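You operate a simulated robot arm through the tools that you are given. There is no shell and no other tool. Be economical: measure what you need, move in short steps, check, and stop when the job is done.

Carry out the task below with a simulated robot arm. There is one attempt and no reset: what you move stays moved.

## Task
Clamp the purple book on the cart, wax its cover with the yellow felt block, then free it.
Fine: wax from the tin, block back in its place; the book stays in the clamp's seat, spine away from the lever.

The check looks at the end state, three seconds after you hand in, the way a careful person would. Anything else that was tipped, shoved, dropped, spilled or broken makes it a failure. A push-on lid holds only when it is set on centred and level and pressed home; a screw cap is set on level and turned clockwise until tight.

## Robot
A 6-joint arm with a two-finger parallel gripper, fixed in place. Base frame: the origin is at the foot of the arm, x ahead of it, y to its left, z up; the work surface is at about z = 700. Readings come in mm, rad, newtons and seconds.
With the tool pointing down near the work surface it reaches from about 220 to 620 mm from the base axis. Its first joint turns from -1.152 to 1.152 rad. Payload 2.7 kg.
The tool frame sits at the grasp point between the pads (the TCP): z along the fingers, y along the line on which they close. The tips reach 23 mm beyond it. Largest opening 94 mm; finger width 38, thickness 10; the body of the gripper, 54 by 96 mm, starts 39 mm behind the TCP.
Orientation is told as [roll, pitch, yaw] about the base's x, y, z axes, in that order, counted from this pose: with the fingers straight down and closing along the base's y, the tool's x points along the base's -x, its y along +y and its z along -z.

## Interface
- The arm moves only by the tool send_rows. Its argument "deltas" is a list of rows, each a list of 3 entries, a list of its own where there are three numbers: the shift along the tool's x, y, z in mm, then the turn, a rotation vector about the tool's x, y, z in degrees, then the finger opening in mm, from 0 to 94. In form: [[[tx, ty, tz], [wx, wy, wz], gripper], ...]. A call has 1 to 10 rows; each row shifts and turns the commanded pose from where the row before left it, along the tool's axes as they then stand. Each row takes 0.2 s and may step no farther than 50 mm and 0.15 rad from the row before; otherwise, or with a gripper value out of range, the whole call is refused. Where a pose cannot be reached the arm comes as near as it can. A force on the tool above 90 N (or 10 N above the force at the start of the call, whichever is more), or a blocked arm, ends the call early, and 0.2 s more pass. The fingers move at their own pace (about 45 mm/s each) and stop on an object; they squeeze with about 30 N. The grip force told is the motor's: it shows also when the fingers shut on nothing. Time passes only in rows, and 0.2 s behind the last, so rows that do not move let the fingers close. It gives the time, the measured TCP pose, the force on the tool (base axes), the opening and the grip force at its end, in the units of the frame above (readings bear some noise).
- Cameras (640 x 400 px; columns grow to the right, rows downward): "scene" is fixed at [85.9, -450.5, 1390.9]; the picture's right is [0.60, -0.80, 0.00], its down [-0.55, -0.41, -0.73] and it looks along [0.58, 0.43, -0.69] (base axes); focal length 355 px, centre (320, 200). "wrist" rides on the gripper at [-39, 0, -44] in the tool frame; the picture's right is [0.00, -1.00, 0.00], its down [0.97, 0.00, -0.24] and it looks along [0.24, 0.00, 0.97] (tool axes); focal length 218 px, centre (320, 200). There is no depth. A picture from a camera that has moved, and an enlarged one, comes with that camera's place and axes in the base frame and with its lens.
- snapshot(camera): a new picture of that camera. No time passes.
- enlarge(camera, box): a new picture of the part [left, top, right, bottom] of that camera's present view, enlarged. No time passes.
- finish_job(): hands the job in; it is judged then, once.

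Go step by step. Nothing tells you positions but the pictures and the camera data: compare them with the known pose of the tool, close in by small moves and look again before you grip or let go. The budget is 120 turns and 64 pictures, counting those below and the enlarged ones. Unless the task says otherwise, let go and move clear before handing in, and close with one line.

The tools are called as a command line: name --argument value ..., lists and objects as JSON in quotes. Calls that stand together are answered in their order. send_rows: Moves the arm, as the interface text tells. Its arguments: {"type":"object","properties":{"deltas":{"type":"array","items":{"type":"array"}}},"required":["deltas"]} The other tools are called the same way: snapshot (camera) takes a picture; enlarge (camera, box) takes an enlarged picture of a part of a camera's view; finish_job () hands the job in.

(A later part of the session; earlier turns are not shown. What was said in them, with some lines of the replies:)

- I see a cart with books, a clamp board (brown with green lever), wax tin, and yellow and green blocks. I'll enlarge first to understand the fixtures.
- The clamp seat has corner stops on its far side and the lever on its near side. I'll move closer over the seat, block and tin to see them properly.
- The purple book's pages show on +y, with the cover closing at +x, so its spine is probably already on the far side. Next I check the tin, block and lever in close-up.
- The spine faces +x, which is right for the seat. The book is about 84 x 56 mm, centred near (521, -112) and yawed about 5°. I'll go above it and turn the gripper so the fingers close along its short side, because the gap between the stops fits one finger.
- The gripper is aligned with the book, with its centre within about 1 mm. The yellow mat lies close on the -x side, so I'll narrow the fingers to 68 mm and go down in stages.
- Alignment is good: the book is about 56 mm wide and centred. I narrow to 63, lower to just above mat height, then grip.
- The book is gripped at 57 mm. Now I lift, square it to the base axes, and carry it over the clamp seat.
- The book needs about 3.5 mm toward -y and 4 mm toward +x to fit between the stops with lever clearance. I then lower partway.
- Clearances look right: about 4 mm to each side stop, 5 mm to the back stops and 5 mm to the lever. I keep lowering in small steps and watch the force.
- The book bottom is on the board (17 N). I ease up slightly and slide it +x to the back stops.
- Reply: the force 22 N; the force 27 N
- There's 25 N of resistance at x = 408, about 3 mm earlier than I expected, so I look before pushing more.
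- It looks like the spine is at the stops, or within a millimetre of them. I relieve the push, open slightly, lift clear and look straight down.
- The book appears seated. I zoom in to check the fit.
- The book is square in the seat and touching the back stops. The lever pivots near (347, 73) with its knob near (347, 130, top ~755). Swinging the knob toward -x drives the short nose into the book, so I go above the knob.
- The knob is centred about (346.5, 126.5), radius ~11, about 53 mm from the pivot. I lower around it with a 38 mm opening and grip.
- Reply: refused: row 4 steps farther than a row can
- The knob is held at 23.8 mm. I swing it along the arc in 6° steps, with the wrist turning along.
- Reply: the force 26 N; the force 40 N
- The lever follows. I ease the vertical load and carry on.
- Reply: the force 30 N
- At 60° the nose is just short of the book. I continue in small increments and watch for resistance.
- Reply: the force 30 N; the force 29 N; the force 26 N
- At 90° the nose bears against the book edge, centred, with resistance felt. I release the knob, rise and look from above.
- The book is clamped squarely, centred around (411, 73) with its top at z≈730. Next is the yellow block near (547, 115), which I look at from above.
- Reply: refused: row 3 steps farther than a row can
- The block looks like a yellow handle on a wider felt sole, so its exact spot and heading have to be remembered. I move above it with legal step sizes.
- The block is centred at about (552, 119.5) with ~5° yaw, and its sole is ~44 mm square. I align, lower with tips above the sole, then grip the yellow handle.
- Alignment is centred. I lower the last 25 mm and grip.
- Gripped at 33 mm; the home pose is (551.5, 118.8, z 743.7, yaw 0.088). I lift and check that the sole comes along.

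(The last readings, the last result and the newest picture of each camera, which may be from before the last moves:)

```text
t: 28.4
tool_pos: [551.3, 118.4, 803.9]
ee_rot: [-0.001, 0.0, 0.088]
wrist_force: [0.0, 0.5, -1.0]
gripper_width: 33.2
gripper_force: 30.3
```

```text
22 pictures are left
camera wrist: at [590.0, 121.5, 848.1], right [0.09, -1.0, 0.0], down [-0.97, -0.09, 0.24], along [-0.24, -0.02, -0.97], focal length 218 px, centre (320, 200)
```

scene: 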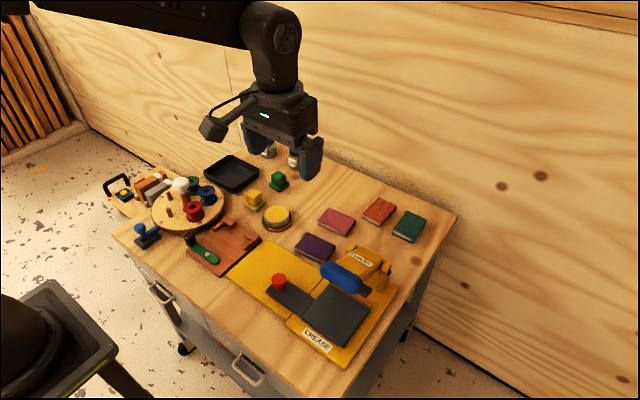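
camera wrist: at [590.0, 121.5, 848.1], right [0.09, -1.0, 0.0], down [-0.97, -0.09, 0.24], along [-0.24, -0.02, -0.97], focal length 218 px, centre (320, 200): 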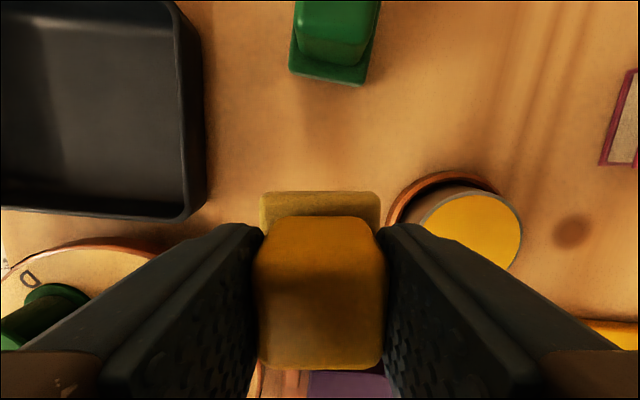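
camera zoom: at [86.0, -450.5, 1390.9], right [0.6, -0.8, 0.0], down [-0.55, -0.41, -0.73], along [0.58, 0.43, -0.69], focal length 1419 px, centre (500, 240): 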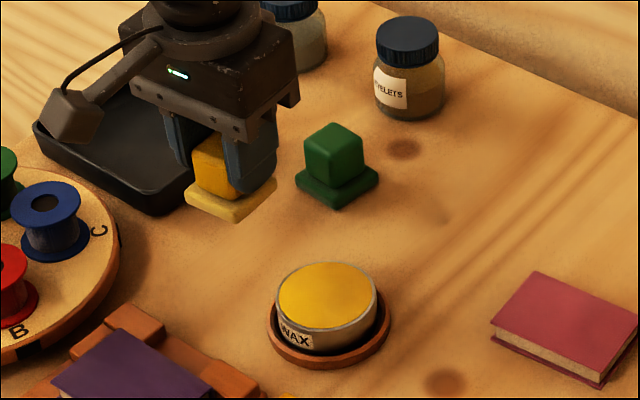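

The sole came with the handle. By triangulation the tin is centred at about (543, 27) with its wax at z≈725, so I carry the block above it.

send_rows --deltas '[[[5.4, -30, 0], [0, 0, 0], 15], [[5.4, -30, 0], [0, 0, 0], 15], [[5.4, -30.3, 0], [0, 0, 0], 15], [[0, 0, 17], [0, 0, 0], 15]]'

enlarge --camera "scene" --box '[235, 170, 325, 250]'

snapshot --camera "wrist"

```text
t: 29.4
tool_pos: [544.4, 26.6, 786.7]
ee_rot: [0.0, -0.002, 0.09]
wrist_force: [0.5, 0.5, 0.2]
gripper_width: 33.2
gripper_force: 29.6
```

```text
5.00 times, centred on (280, 210) of scene
camera zoom: at [85.9, -450.5, 1390.9], right [0.6, -0.8, 0.0], down [-0.55, -0.41, -0.73], along [0.58, 0.43, -0.69], focal length 1774 px, centre (520, 150)
```

zoom: 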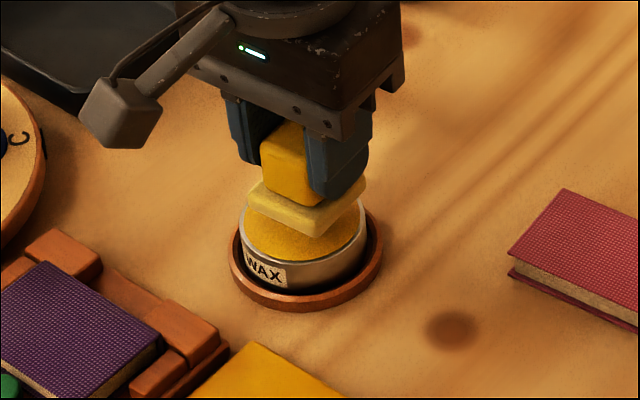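

```text
20 pictures are left
camera wrist: at [582.8, 29.2, 830.4], right [0.09, -1.0, 0.0], down [-0.97, -0.09, 0.24], along [-0.24, -0.02, -0.97], focal length 218 px, centre (320, 200)
```

wrist: 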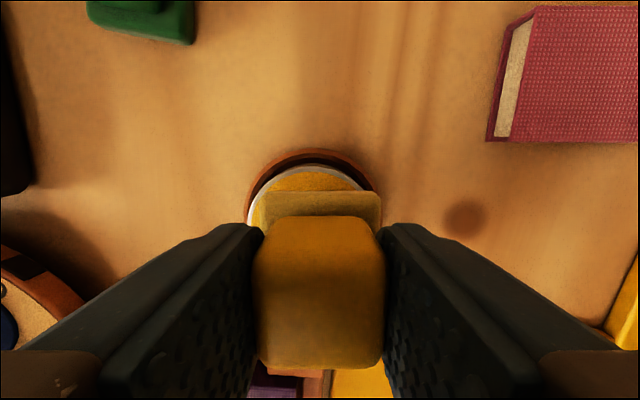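

The pad is about 3 mm off the tin centre. I correct, then lower gently onto the wax.

send_rows --deltas '[[[2.8, 2.7, 4], [0, 0, 0], 15], [[0, 0, 5], [0, 0, 0], 15], [[0, 0, 3], [0, 0, 0], 15], [[0, 0, 2], [0, 0, 0], 15]]'

send_rows --deltas '[[[0, 0, 1.5], [0, 0, 0], 15], [[0, 0, 1], [0, 0, 0], 15]]'

```text
t: 30.4
tool_pos: [539.6, 30.2, 771.9]
ee_rot: [-0.002, 0.0, 0.088]
wrist_force: [-0.8, -0.3, 0.9]
gripper_width: 33.6
gripper_force: 29.8
```

```text
t: 31.0
tool_pos: [538.3, 29.6, 771.8]
ee_rot: [0.0, -0.002, 0.089]
wrist_force: [-5.2, 0.5, 20.5]
gripper_width: 33.3
gripper_force: 29.6
```

Contact with the wax at 20 N. I make a short rub within the tin, then lift and look for a trace.

send_rows --deltas '[[[-3, 0, 0], [0, 0, 0], 15], [[0, -2, 0], [0, 0, 0], 15], [[2, 1, 0], [0, 0, 0], 15], [[0, 0, 0], [0, 0, 0], 15]]'

send_rows --deltas '[[[0, 0, -10], [0, 0, 0], 15], [[0, 0, -30], [0, 0, 0], 15], [[0, 0, -20], [0, 0, 0], 15], [[0, 30, 0], [0, 0, 0], 15]]'

enlarge --camera "scene" --box '[230, 150, 320, 250]'

```text
t: 32.0
tool_pos: [541.7, 28.9, 769.8]
ee_rot: [0.001, -0.005, 0.087]
wrist_force: [5.6, -0.8, 12.3]
gripper_width: 33.3
gripper_force: 29.0
```

```text
t: 33.0
tool_pos: [537.1, 60.3, 829.7]
ee_rot: [0.0, 0.0, 0.088]
wrist_force: [-0.1, 0.5, -0.4]
gripper_width: 33.2
gripper_force: 30.5
```

```text
4.00 times, centred on (275, 200) of scene
camera zoom: at [85.9, -450.5, 1390.9], right [0.6, -0.8, 0.0], down [-0.55, -0.41, -0.73], along [0.58, 0.43, -0.69], focal length 1419 px, centre (500, 200)
```

zoom: 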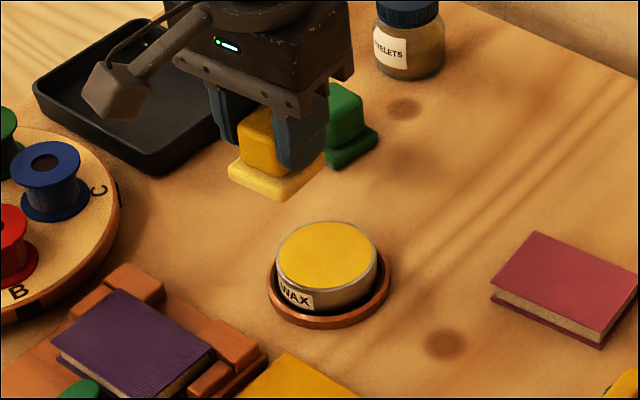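

The sole now looks yellow, so it is loaded with wax. I square the yaw and go above one end of the book cover.

send_rows --deltas '[[[0, 0, 0], [0, 0, 5], 15], [[40, -2, 0], [0, 0, 0], 15], [[40, -2, 0], [0, 0, 0], 15], [[40, -2, 0], [0, 0, 0], 15], [[0, -2, 25], [0, 0, 0], 15], [[0, 0, 23], [0, 0, 0], 15], [[0, 0, 0], [0, 0, 0], 15]]'

enlarge --camera "scene" --box '[180, 190, 290, 280]'

```text
t: 34.6
tool_pos: [416.5, 50.4, 780.6]
ee_rot: [0.0, -0.001, -0.001]
wrist_force: [0.3, 0.1, -1.5]
gripper_width: 33.5
gripper_force: 30.4
```

```text
4.44 times, centred on (235, 235) of scene
camera zoom: at [86.0, -450.5, 1390.9], right [0.6, -0.8, 0.0], down [-0.55, -0.41, -0.73], along [0.58, 0.43, -0.69], focal length 1577 px, centre (698, 44)
```

zoom: 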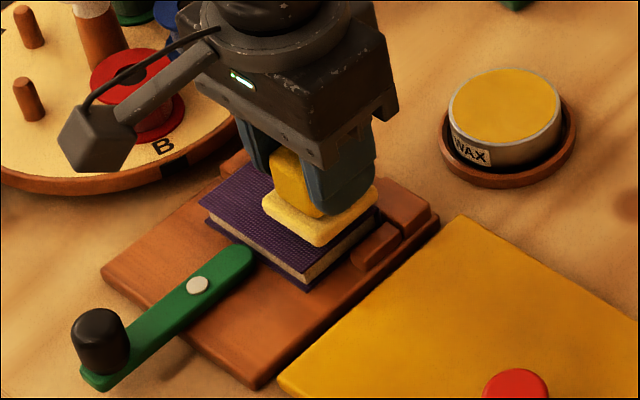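

send_rows --deltas '[[[0, 2.5, 4], [0, 0, 0], 15], [[0, 0, 2], [0, 0, 0], 15], [[0, 0, 1], [0, 0, 0], 15]]'

```text
t: 35.4
tool_pos: [419.5, 54.9, 774.3]
ee_rot: [0.002, -0.002, 0.001]
wrist_force: [-0.1, 0.0, -0.8]
gripper_width: 33.5
gripper_force: 30.4
```

send_rows --deltas '[[[0, 0, 1], [0, 0, 0], 15], [[0, 0, 1], [0, 0, 0], 15]]'

```text
t: 36.0
tool_pos: [416.8, 53.8, 772.1]
ee_rot: [0.001, -0.002, 0.0]
wrist_force: [0.6, -1.5, 1.2]
gripper_width: 33.1
gripper_force: 29.5
```

send_rows --deltas '[[[0, 0, 1.5], [0, 0, 0], 15], [[0, 0, 0.5], [0, 0, 0], 15]]'

```text
t: 36.6
tool_pos: [417.5, 54.5, 771.0]
ee_rot: [0.0, -0.002, 0.0]
wrist_force: [-3.6, -2.0, 22.9]
gripper_width: 33.6
gripper_force: 30.2
```

Contact with the cover. I stroke along the cover, shift to the near half, and stroke back.

send_rows --deltas '[[[0, 5, -0.3], [0, 0, 0], 15], [[0, 5, 0], [0, 0, 0], 15], [[0, 5, 0], [0, 0, 0], 15], [[0, 5, 0], [0, 0, 0], 15], [[0, 5, 0], [0, 0, 0], 15], [[0, 5, 0], [0, 0, 0], 15], [[0, 5, 0], [0, 0, 0], 15], [[0, 5, 0], [0, 0, 0], 15]]'

send_rows --deltas '[[[5, 0, 0], [0, 0, 0], 15], [[5, 0, 0], [0, 0, 0], 15], [[3, 0, 0], [0, 0, 0], 15], [[0, -5, 0], [0, 0, 0], 15], [[0, -5, 0], [0, 0, 0], 15], [[0, -5, 0], [0, 0, 0], 15], [[0, -5, 0], [0, 0, 0], 15]]'

send_rows --deltas '[[[0, -5, 0], [0, 0, 0], 15], [[0, -5, 0], [0, 0, 0], 15], [[0, -5, 0], [0, 0, 0], 15], [[0, -5, 0], [0, 0, 0], 15]]'

enlarge --camera "scene" --box '[180, 190, 290, 280]'

```text
t: 38.4
tool_pos: [418.2, 93.6, 770.9]
ee_rot: [0.0, -0.001, -0.001]
wrist_force: [-0.4, -7.7, 20.7]
gripper_width: 33.3
gripper_force: 29.9
```

```text
t: 40.0
tool_pos: [403.8, 73.9, 770.8]
ee_rot: [-0.001, -0.001, 0.0]
wrist_force: [0.6, 1.6, 4.0]
gripper_width: 33.3
gripper_force: 30.2
```

```text
t: 41.0
tool_pos: [404.9, 54.3, 772.0]
ee_rot: [0.0, 0.0, 0.001]
wrist_force: [0.2, 0.1, 0.3]
gripper_width: 33.2
gripper_force: 29.8
```

```text
4.44 times, centred on (235, 235) of scene
camera zoom: at [86.0, -450.5, 1390.9], right [0.6, -0.8, 0.0], down [-0.55, -0.41, -0.73], along [0.58, 0.43, -0.69], focal length 1577 px, centre (698, 44)
```

zoom: 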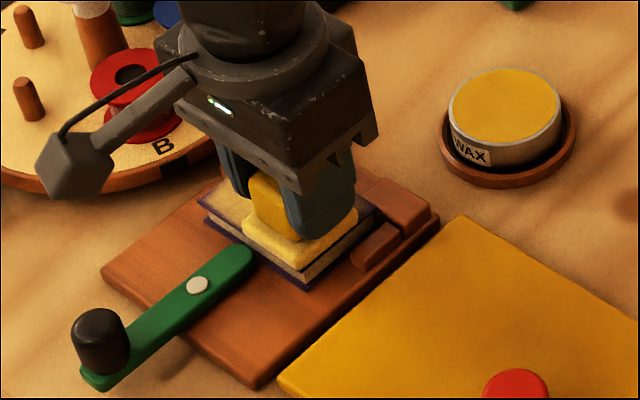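

The cover is taking on wax, but contact faded at the end. I press 1 mm more and repeat the near-half pass in both directions.

send_rows --deltas '[[[1, 0, 1.2], [0, 0, 0], 15], [[0, 5, 0.3], [0, 0, 0], 15], [[0, 5, 0], [0, 0, 0], 15], [[0, 5, 0], [0, 0, 0], 15], [[0, 5, 0], [0, 0, 0], 15], [[0, 5, 0], [0, 0, 0], 15], [[0, 5, 0], [0, 0, 0], 15], [[0, 5, 0], [0, 0, 0], 15], [[0, 5, 0], [0, 0, 0], 15]]'

send_rows --deltas '[[[-6, 0, 0], [0, 0, 0], 15], [[0, -5, 0], [0, 0, 0], 15], [[0, -5, 0], [0, 0, 0], 15], [[0, -5, 0], [0, 0, 0], 15], [[0, -5, 0], [0, 0, 0], 15], [[0, -5, 0], [0, 0, 0], 15], [[0, -5, 0], [0, 0, 0], 15], [[0, -5, 0], [0, 0, 0], 15], [[0, -5, 0], [0, 0, 0], 15]]'

send_rows --deltas '[[[0, 0, -10], [0, 0, 0], 15], [[0, 0, -30], [0, 0, 0], 15], [[-40, 0, -20], [0, 0, 0], 15], [[-40, 0, 0], [0, 0, 0], 15]]'

enlarge --camera "scene" --box '[180, 190, 290, 280]'

```text
t: 43.0
tool_pos: [402.6, 94.2, 769.1]
ee_rot: [-0.001, -0.002, 0.0]
wrist_force: [-0.8, -8.4, 22.4]
gripper_width: 33.3
gripper_force: 30.1
```

```text
t: 45.0
tool_pos: [408.7, 53.3, 769.2]
ee_rot: [0.0, -0.001, 0.0]
wrist_force: [0.0, 0.6, -1.7]
gripper_width: 33.1
gripper_force: 29.8
```

```text
t: 46.0
tool_pos: [490.3, 54.6, 831.7]
ee_rot: [0.002, 0.0, 0.001]
wrist_force: [0.3, 0.1, -0.5]
gripper_width: 33.3
gripper_force: 29.8
```

```text
4.44 times, centred on (235, 235) of scene
camera zoom: at [85.9, -450.5, 1390.9], right [0.6, -0.8, 0.0], down [-0.55, -0.41, -0.73], along [0.58, 0.43, -0.69], focal length 1577 px, centre (698, 44)
```

zoom: 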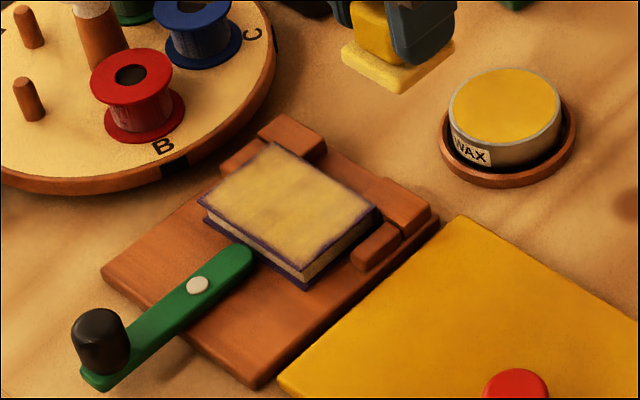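

The cover is waxed edge to edge. I return the block to its spot at (551.5, 118.8) with 5° yaw.

send_rows --deltas '[[[-21, 22, 0], [0, 0, 0], 15], [[-21, 21, 0], [0, 0, 0], 15], [[-19.5, 21, 0], [0, 0, 0], 15], [[0, 0, 0], [0, 0, -5], 15], [[0, 0, 40], [0, 0, 0], 15], [[0, 0, 35], [0, 0, 0], 15], [[0, 0, 0], [0, 0, 0], 15]]'

```text
t: 47.6
tool_pos: [551.1, 117.3, 754.6]
ee_rot: [0.0, -0.001, 0.086]
wrist_force: [-0.1, -0.5, -1.0]
gripper_width: 33.3
gripper_force: 30.0
```

send_rows --deltas '[[[0, 1.3, 5], [0, 0, 0], 15], [[0, 0, 3], [0, 0, 0], 15], [[0, 0, 1.5], [0, 0, 0], 15]]'

send_rows --deltas '[[[0, 0, 1], [0, 0, 0], 15]]'

```text
t: 48.4
tool_pos: [551.2, 119.0, 744.8]
ee_rot: [0.001, -0.002, 0.088]
wrist_force: [0.2, -0.1, -0.8]
gripper_width: 33.5
gripper_force: 29.5
```

```text
t: 48.8
tool_pos: [550.2, 120.2, 745.0]
ee_rot: [0.0, -0.001, 0.088]
wrist_force: [0.2, 0.0, -1.2]
gripper_width: 33.0
gripper_force: 29.8
```

send_rows --deltas '[[[0, 0, 1.5], [0, 0, 0], 15]]'

send_rows --deltas '[[[0, 0, 1.5], [0, 0, 0], 15]]'

```text
t: 49.2
tool_pos: [551.9, 119.4, 742.1]
ee_rot: [0.0, -0.002, 0.086]
wrist_force: [0.5, -0.5, -1.0]
gripper_width: 33.4
gripper_force: 29.8
```

```text
t: 49.6
tool_pos: [550.5, 118.6, 739.9]
ee_rot: [0.001, -0.003, 0.087]
wrist_force: [0.6, 0.5, -0.3]
gripper_width: 33.2
gripper_force: 30.1
```

send_rows --deltas '[[[0, 0, 1], [0, 0, 0], 15]]'

enlarge --camera "scene" --box '[225, 150, 305, 230]'

```text
t: 50.0
tool_pos: [550.7, 119.0, 740.7]
ee_rot: [0.0, -0.001, 0.088]
wrist_force: [0.2, -0.2, 0.3]
gripper_width: 33.0
gripper_force: 29.9
```

```text
5.00 times, centred on (265, 190) of scene
camera zoom: at [86.0, -450.5, 1390.9], right [0.6, -0.8, 0.0], down [-0.55, -0.41, -0.73], along [0.58, 0.43, -0.69], focal length 1774 px, centre (595, 250)
```

zoom: 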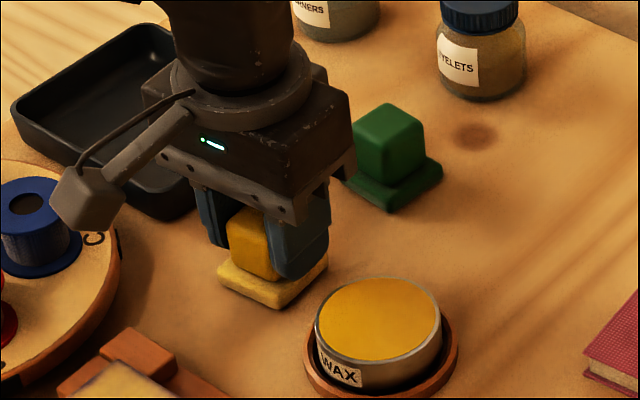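

send_rows --deltas '[[[0, 0, 1], [0, 0, 0], 15], [[0, 0, 0], [0, 0, 0], 15]]'

```text
t: 50.6
tool_pos: [551.4, 119.2, 739.4]
ee_rot: [0.0, -0.003, 0.086]
wrist_force: [-0.8, -1.7, 3.6]
gripper_width: 33.3
gripper_force: 30.2
```

Light contact with the table. I release the block and rise.

send_rows --deltas '[[[0, 0, 0.5], [0, 0, 0], 15], [[0, 0, 0], [0, 0, 0], 50], [[0, 0, 0], [0, 0, 0], 50], [[0, 0, -15], [0, 0, 0], 50], [[0, 0, -40], [0, 0, 0], 50], [[0, 0, -30], [0, 0, 0], 50]]'

snapshot --camera "wrist"

```text
t: 52.0
tool_pos: [551.4, 118.9, 826.4]
ee_rot: [0.002, -0.001, 0.087]
wrist_force: [1.0, -0.5, -0.6]
gripper_width: 50.4
gripper_force: 0.1
```

```text
14 pictures are left
camera wrist: at [591.2, 121.5, 869.2], right [0.09, -1.0, 0.0], down [-0.97, -0.09, 0.24], along [-0.24, -0.02, -0.97], focal length 218 px, centre (320, 200)
```

wrist: 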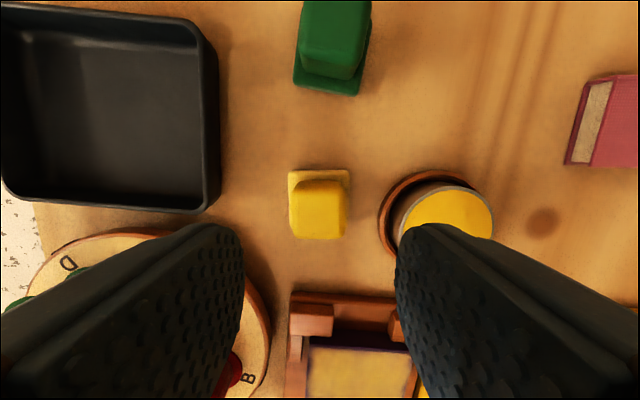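

The block stands flat on its place. Now I go back to the lever knob near (294, 74) to free the book.

send_rows --deltas '[[[0, 0, 0], [0, 0, 5], 50], [[42.8, -7.5, 0], [0, 0, 0], 40], [[42.8, -7.5, 0], [0, 0, 0], 40], [[42.8, -7.5, 0], [0, 0, 0], 40], [[42.8, -7.5, 0], [0, 0, 0], 40], [[42.8, -7.5, 0], [0, 0, 0], 40], [[42.8, -7.5, 0], [0, 0, 0], 40], [[0, 0, 20], [0, 0, 0], 40]]'

snapshot --camera "wrist"

```text
t: 53.8
tool_pos: [294.0, 74.4, 802.3]
ee_rot: [-0.001, -0.002, -0.001]
wrist_force: [-0.4, 0.1, -0.6]
gripper_width: 40.2
gripper_force: 0.1
```

```text
13 pictures are left
camera wrist: at [333.1, 73.1, 846.6], right [0.0, -1.0, 0.0], down [-0.97, 0.0, 0.24], along [-0.24, 0.0, -0.97], focal length 218 px, centre (320, 200)
```

wrist: 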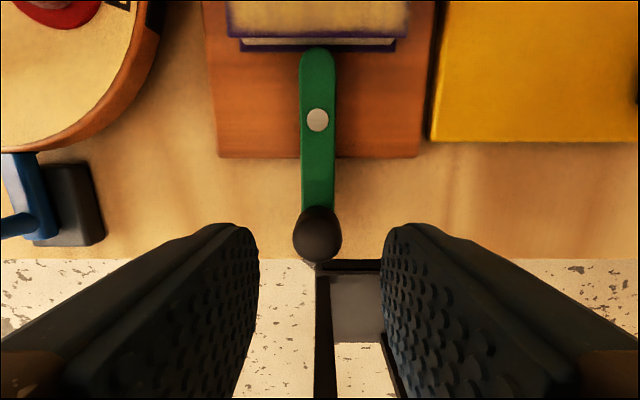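

The knob is well centred. I lower, grip, and swing it back along the arc.

send_rows --deltas '[[[0, 0.5, 23], [0, 0, 0], 40], [[0, 0, 23], [0, 0, 0], 40], [[0, 0, 0], [0, 0, 0], 15], [[0, 0, 0], [0, 0, 0], 15], [[0, 0, 0], [0, 0, 0], 15]]'

send_rows --deltas '[[[-0.3, 5.5, 0], [0, 0, 6], 15], [[-0.3, 5.5, 0], [0, 0, 6], 15], [[-0.3, 5.5, 0], [0, 0, 6], 15], [[-0.3, 5.5, 0], [0, 0, 6], 15], [[-0.3, 5.5, 0], [0, 0, 6], 15]]'

```text
t: 55.0
tool_pos: [292.6, 74.7, 757.4]
ee_rot: [0.001, -0.002, 0.001]
wrist_force: [0.4, 1.1, -5.2]
gripper_width: 23.9
gripper_force: 45.3
```

```text
t: 56.2
tool_pos: [300.1, 101.5, 757.0]
ee_rot: [0.001, -0.003, -0.526]
wrist_force: [-3.3, -1.7, 22.0]
gripper_width: 23.1
gripper_force: 44.5
```

send_rows --deltas '[[[-0.3, 5.5, 0], [0, 0, 6], 15], [[-0.3, 5.5, 0], [0, 0, 6], 15], [[-0.3, 5.5, 0], [0, 0, 6], 15], [[-0.3, 5.5, 0], [0, 0, 6], 15], [[-0.3, 5.5, 0], [0, 0, 6], 15]]'

send_rows --deltas '[[[-0.3, 5.5, 0], [0, 0, 6], 15], [[-0.3, 5.5, 0], [0, 0, 6], 15], [[-0.3, 5.5, 0], [0, 0, 6], 15]]'

```text
t: 57.4
tool_pos: [320.2, 120.4, 756.4]
ee_rot: [0.003, -0.002, -1.049]
wrist_force: [-4.3, -0.2, 16.3]
gripper_width: 23.8
gripper_force: 44.9
```

```text
t: 58.2
tool_pos: [335.7, 127.0, 757.2]
ee_rot: [0.003, -0.001, -1.363]
wrist_force: [-4.2, 7.1, 1.4]
gripper_width: 23.6
gripper_force: 44.9
```

send_rows --deltas '[[[-0.3, 5.5, 0], [0, 0, 6], 15], [[-0.3, 5.5, 0], [0, 0, 6], 15]]'

send_rows --deltas '[[[0, 0, 0], [0, 0, 0], 38], [[0, 0, 0], [0, 0, 0], 38], [[0, 0, -15], [0, 0, 0], 38], [[0, 0, -40], [0, 0, 0], 38], [[-40, 0, -30], [0, 0, 0], 50], [[-40, 10, -20], [0, 0, 0], 50]]'

snapshot --camera "wrist"

snapshot --camera "scene"

```text
t: 58.8
tool_pos: [346.3, 127.6, 756.7]
ee_rot: [-0.002, -0.002, -1.57]
wrist_force: [-9.0, 2.0, 8.8]
gripper_width: 23.5
gripper_force: 44.5
```

```text
t: 60.2
tool_pos: [355.0, 47.3, 860.4]
ee_rot: [0.0, -0.001, -1.569]
wrist_force: [0.2, -1.5, 0.1]
gripper_width: 50.1
gripper_force: 0.0
```

```text
12 pictures are left
camera wrist: at [355.3, 7.2, 905.3], right [-1.0, 0.0, 0.0], down [0.0, 0.97, 0.24], along [0.0, 0.24, -0.97], focal length 218 px, centre (320, 200)
```

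wrist: 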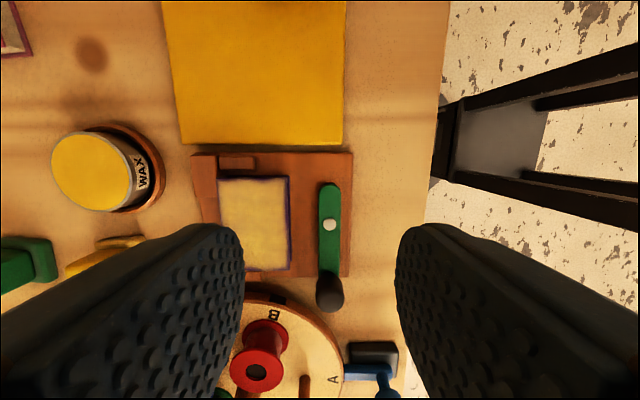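

```text
11 pictures are left
```

scene: 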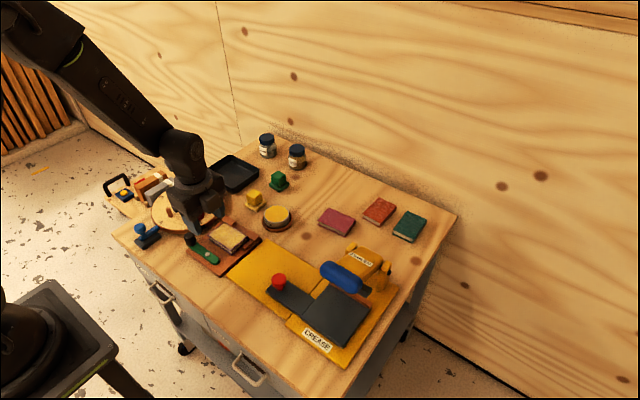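

The lever is open and the book is still in the seat. One close look to confirm before handing in.

enlarge --camera "scene" --box '[170, 170, 310, 280]'

enlarge --camera "wrist" --box '[180, 130, 370, 320]'

```text
3.64 times, centred on (240, 225) of scene
camera zoom: at [86.0, -450.5, 1390.9], right [0.6, -0.8, 0.0], down [-0.55, -0.41, -0.73], along [0.58, 0.43, -0.69], focal length 1290 px, centre (611, 109)
```

zoom: 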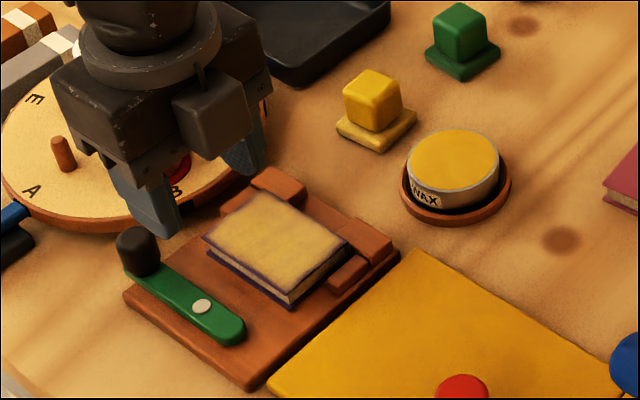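

```text
2.11 times, centred on (275, 225) of wrist
camera zoom: at [355.3, 7.2, 905.3], right [-1.0, 0.0, 0.0], down [0.0, 0.97, 0.24], along [0.0, 0.24, -0.97], focal length 460 px, centre (415, 147)
```

zoom: 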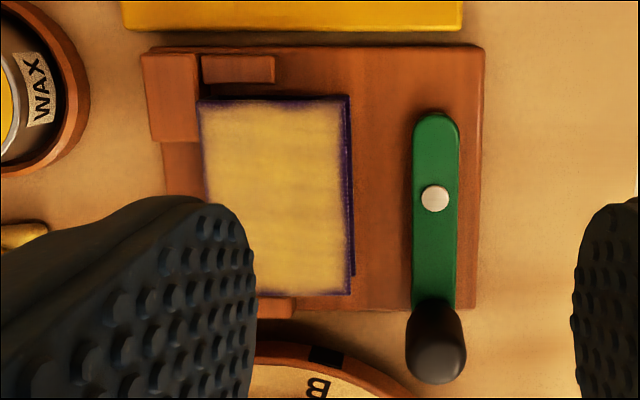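

Everything is as required: the book is waxed, seated and free, the lever is open, the block is home and the tin is undisturbed. I move clear and hand in.

send_rows --deltas '[[[0, 0, -40], [0, 0, 0], 60], [[0, 0, -40], [0, 0, 0], 60], [[0, 0, -40], [0, 0, 0], 60]]'

finish_job

```text
t: 61.0
tool_pos: [355.0, 46.3, 981.4]
ee_rot: [0.001, -0.001, -1.57]
wrist_force: [0.7, 0.5, -0.4]
gripper_width: 59.7
gripper_force: 0.2
```

```text
The job is handed in.
```

I clamped the purple book, waxed its cover from the tin and freed it; it sits in the seat with its spine away from the open lever, and the yellow felt block is back in its place.
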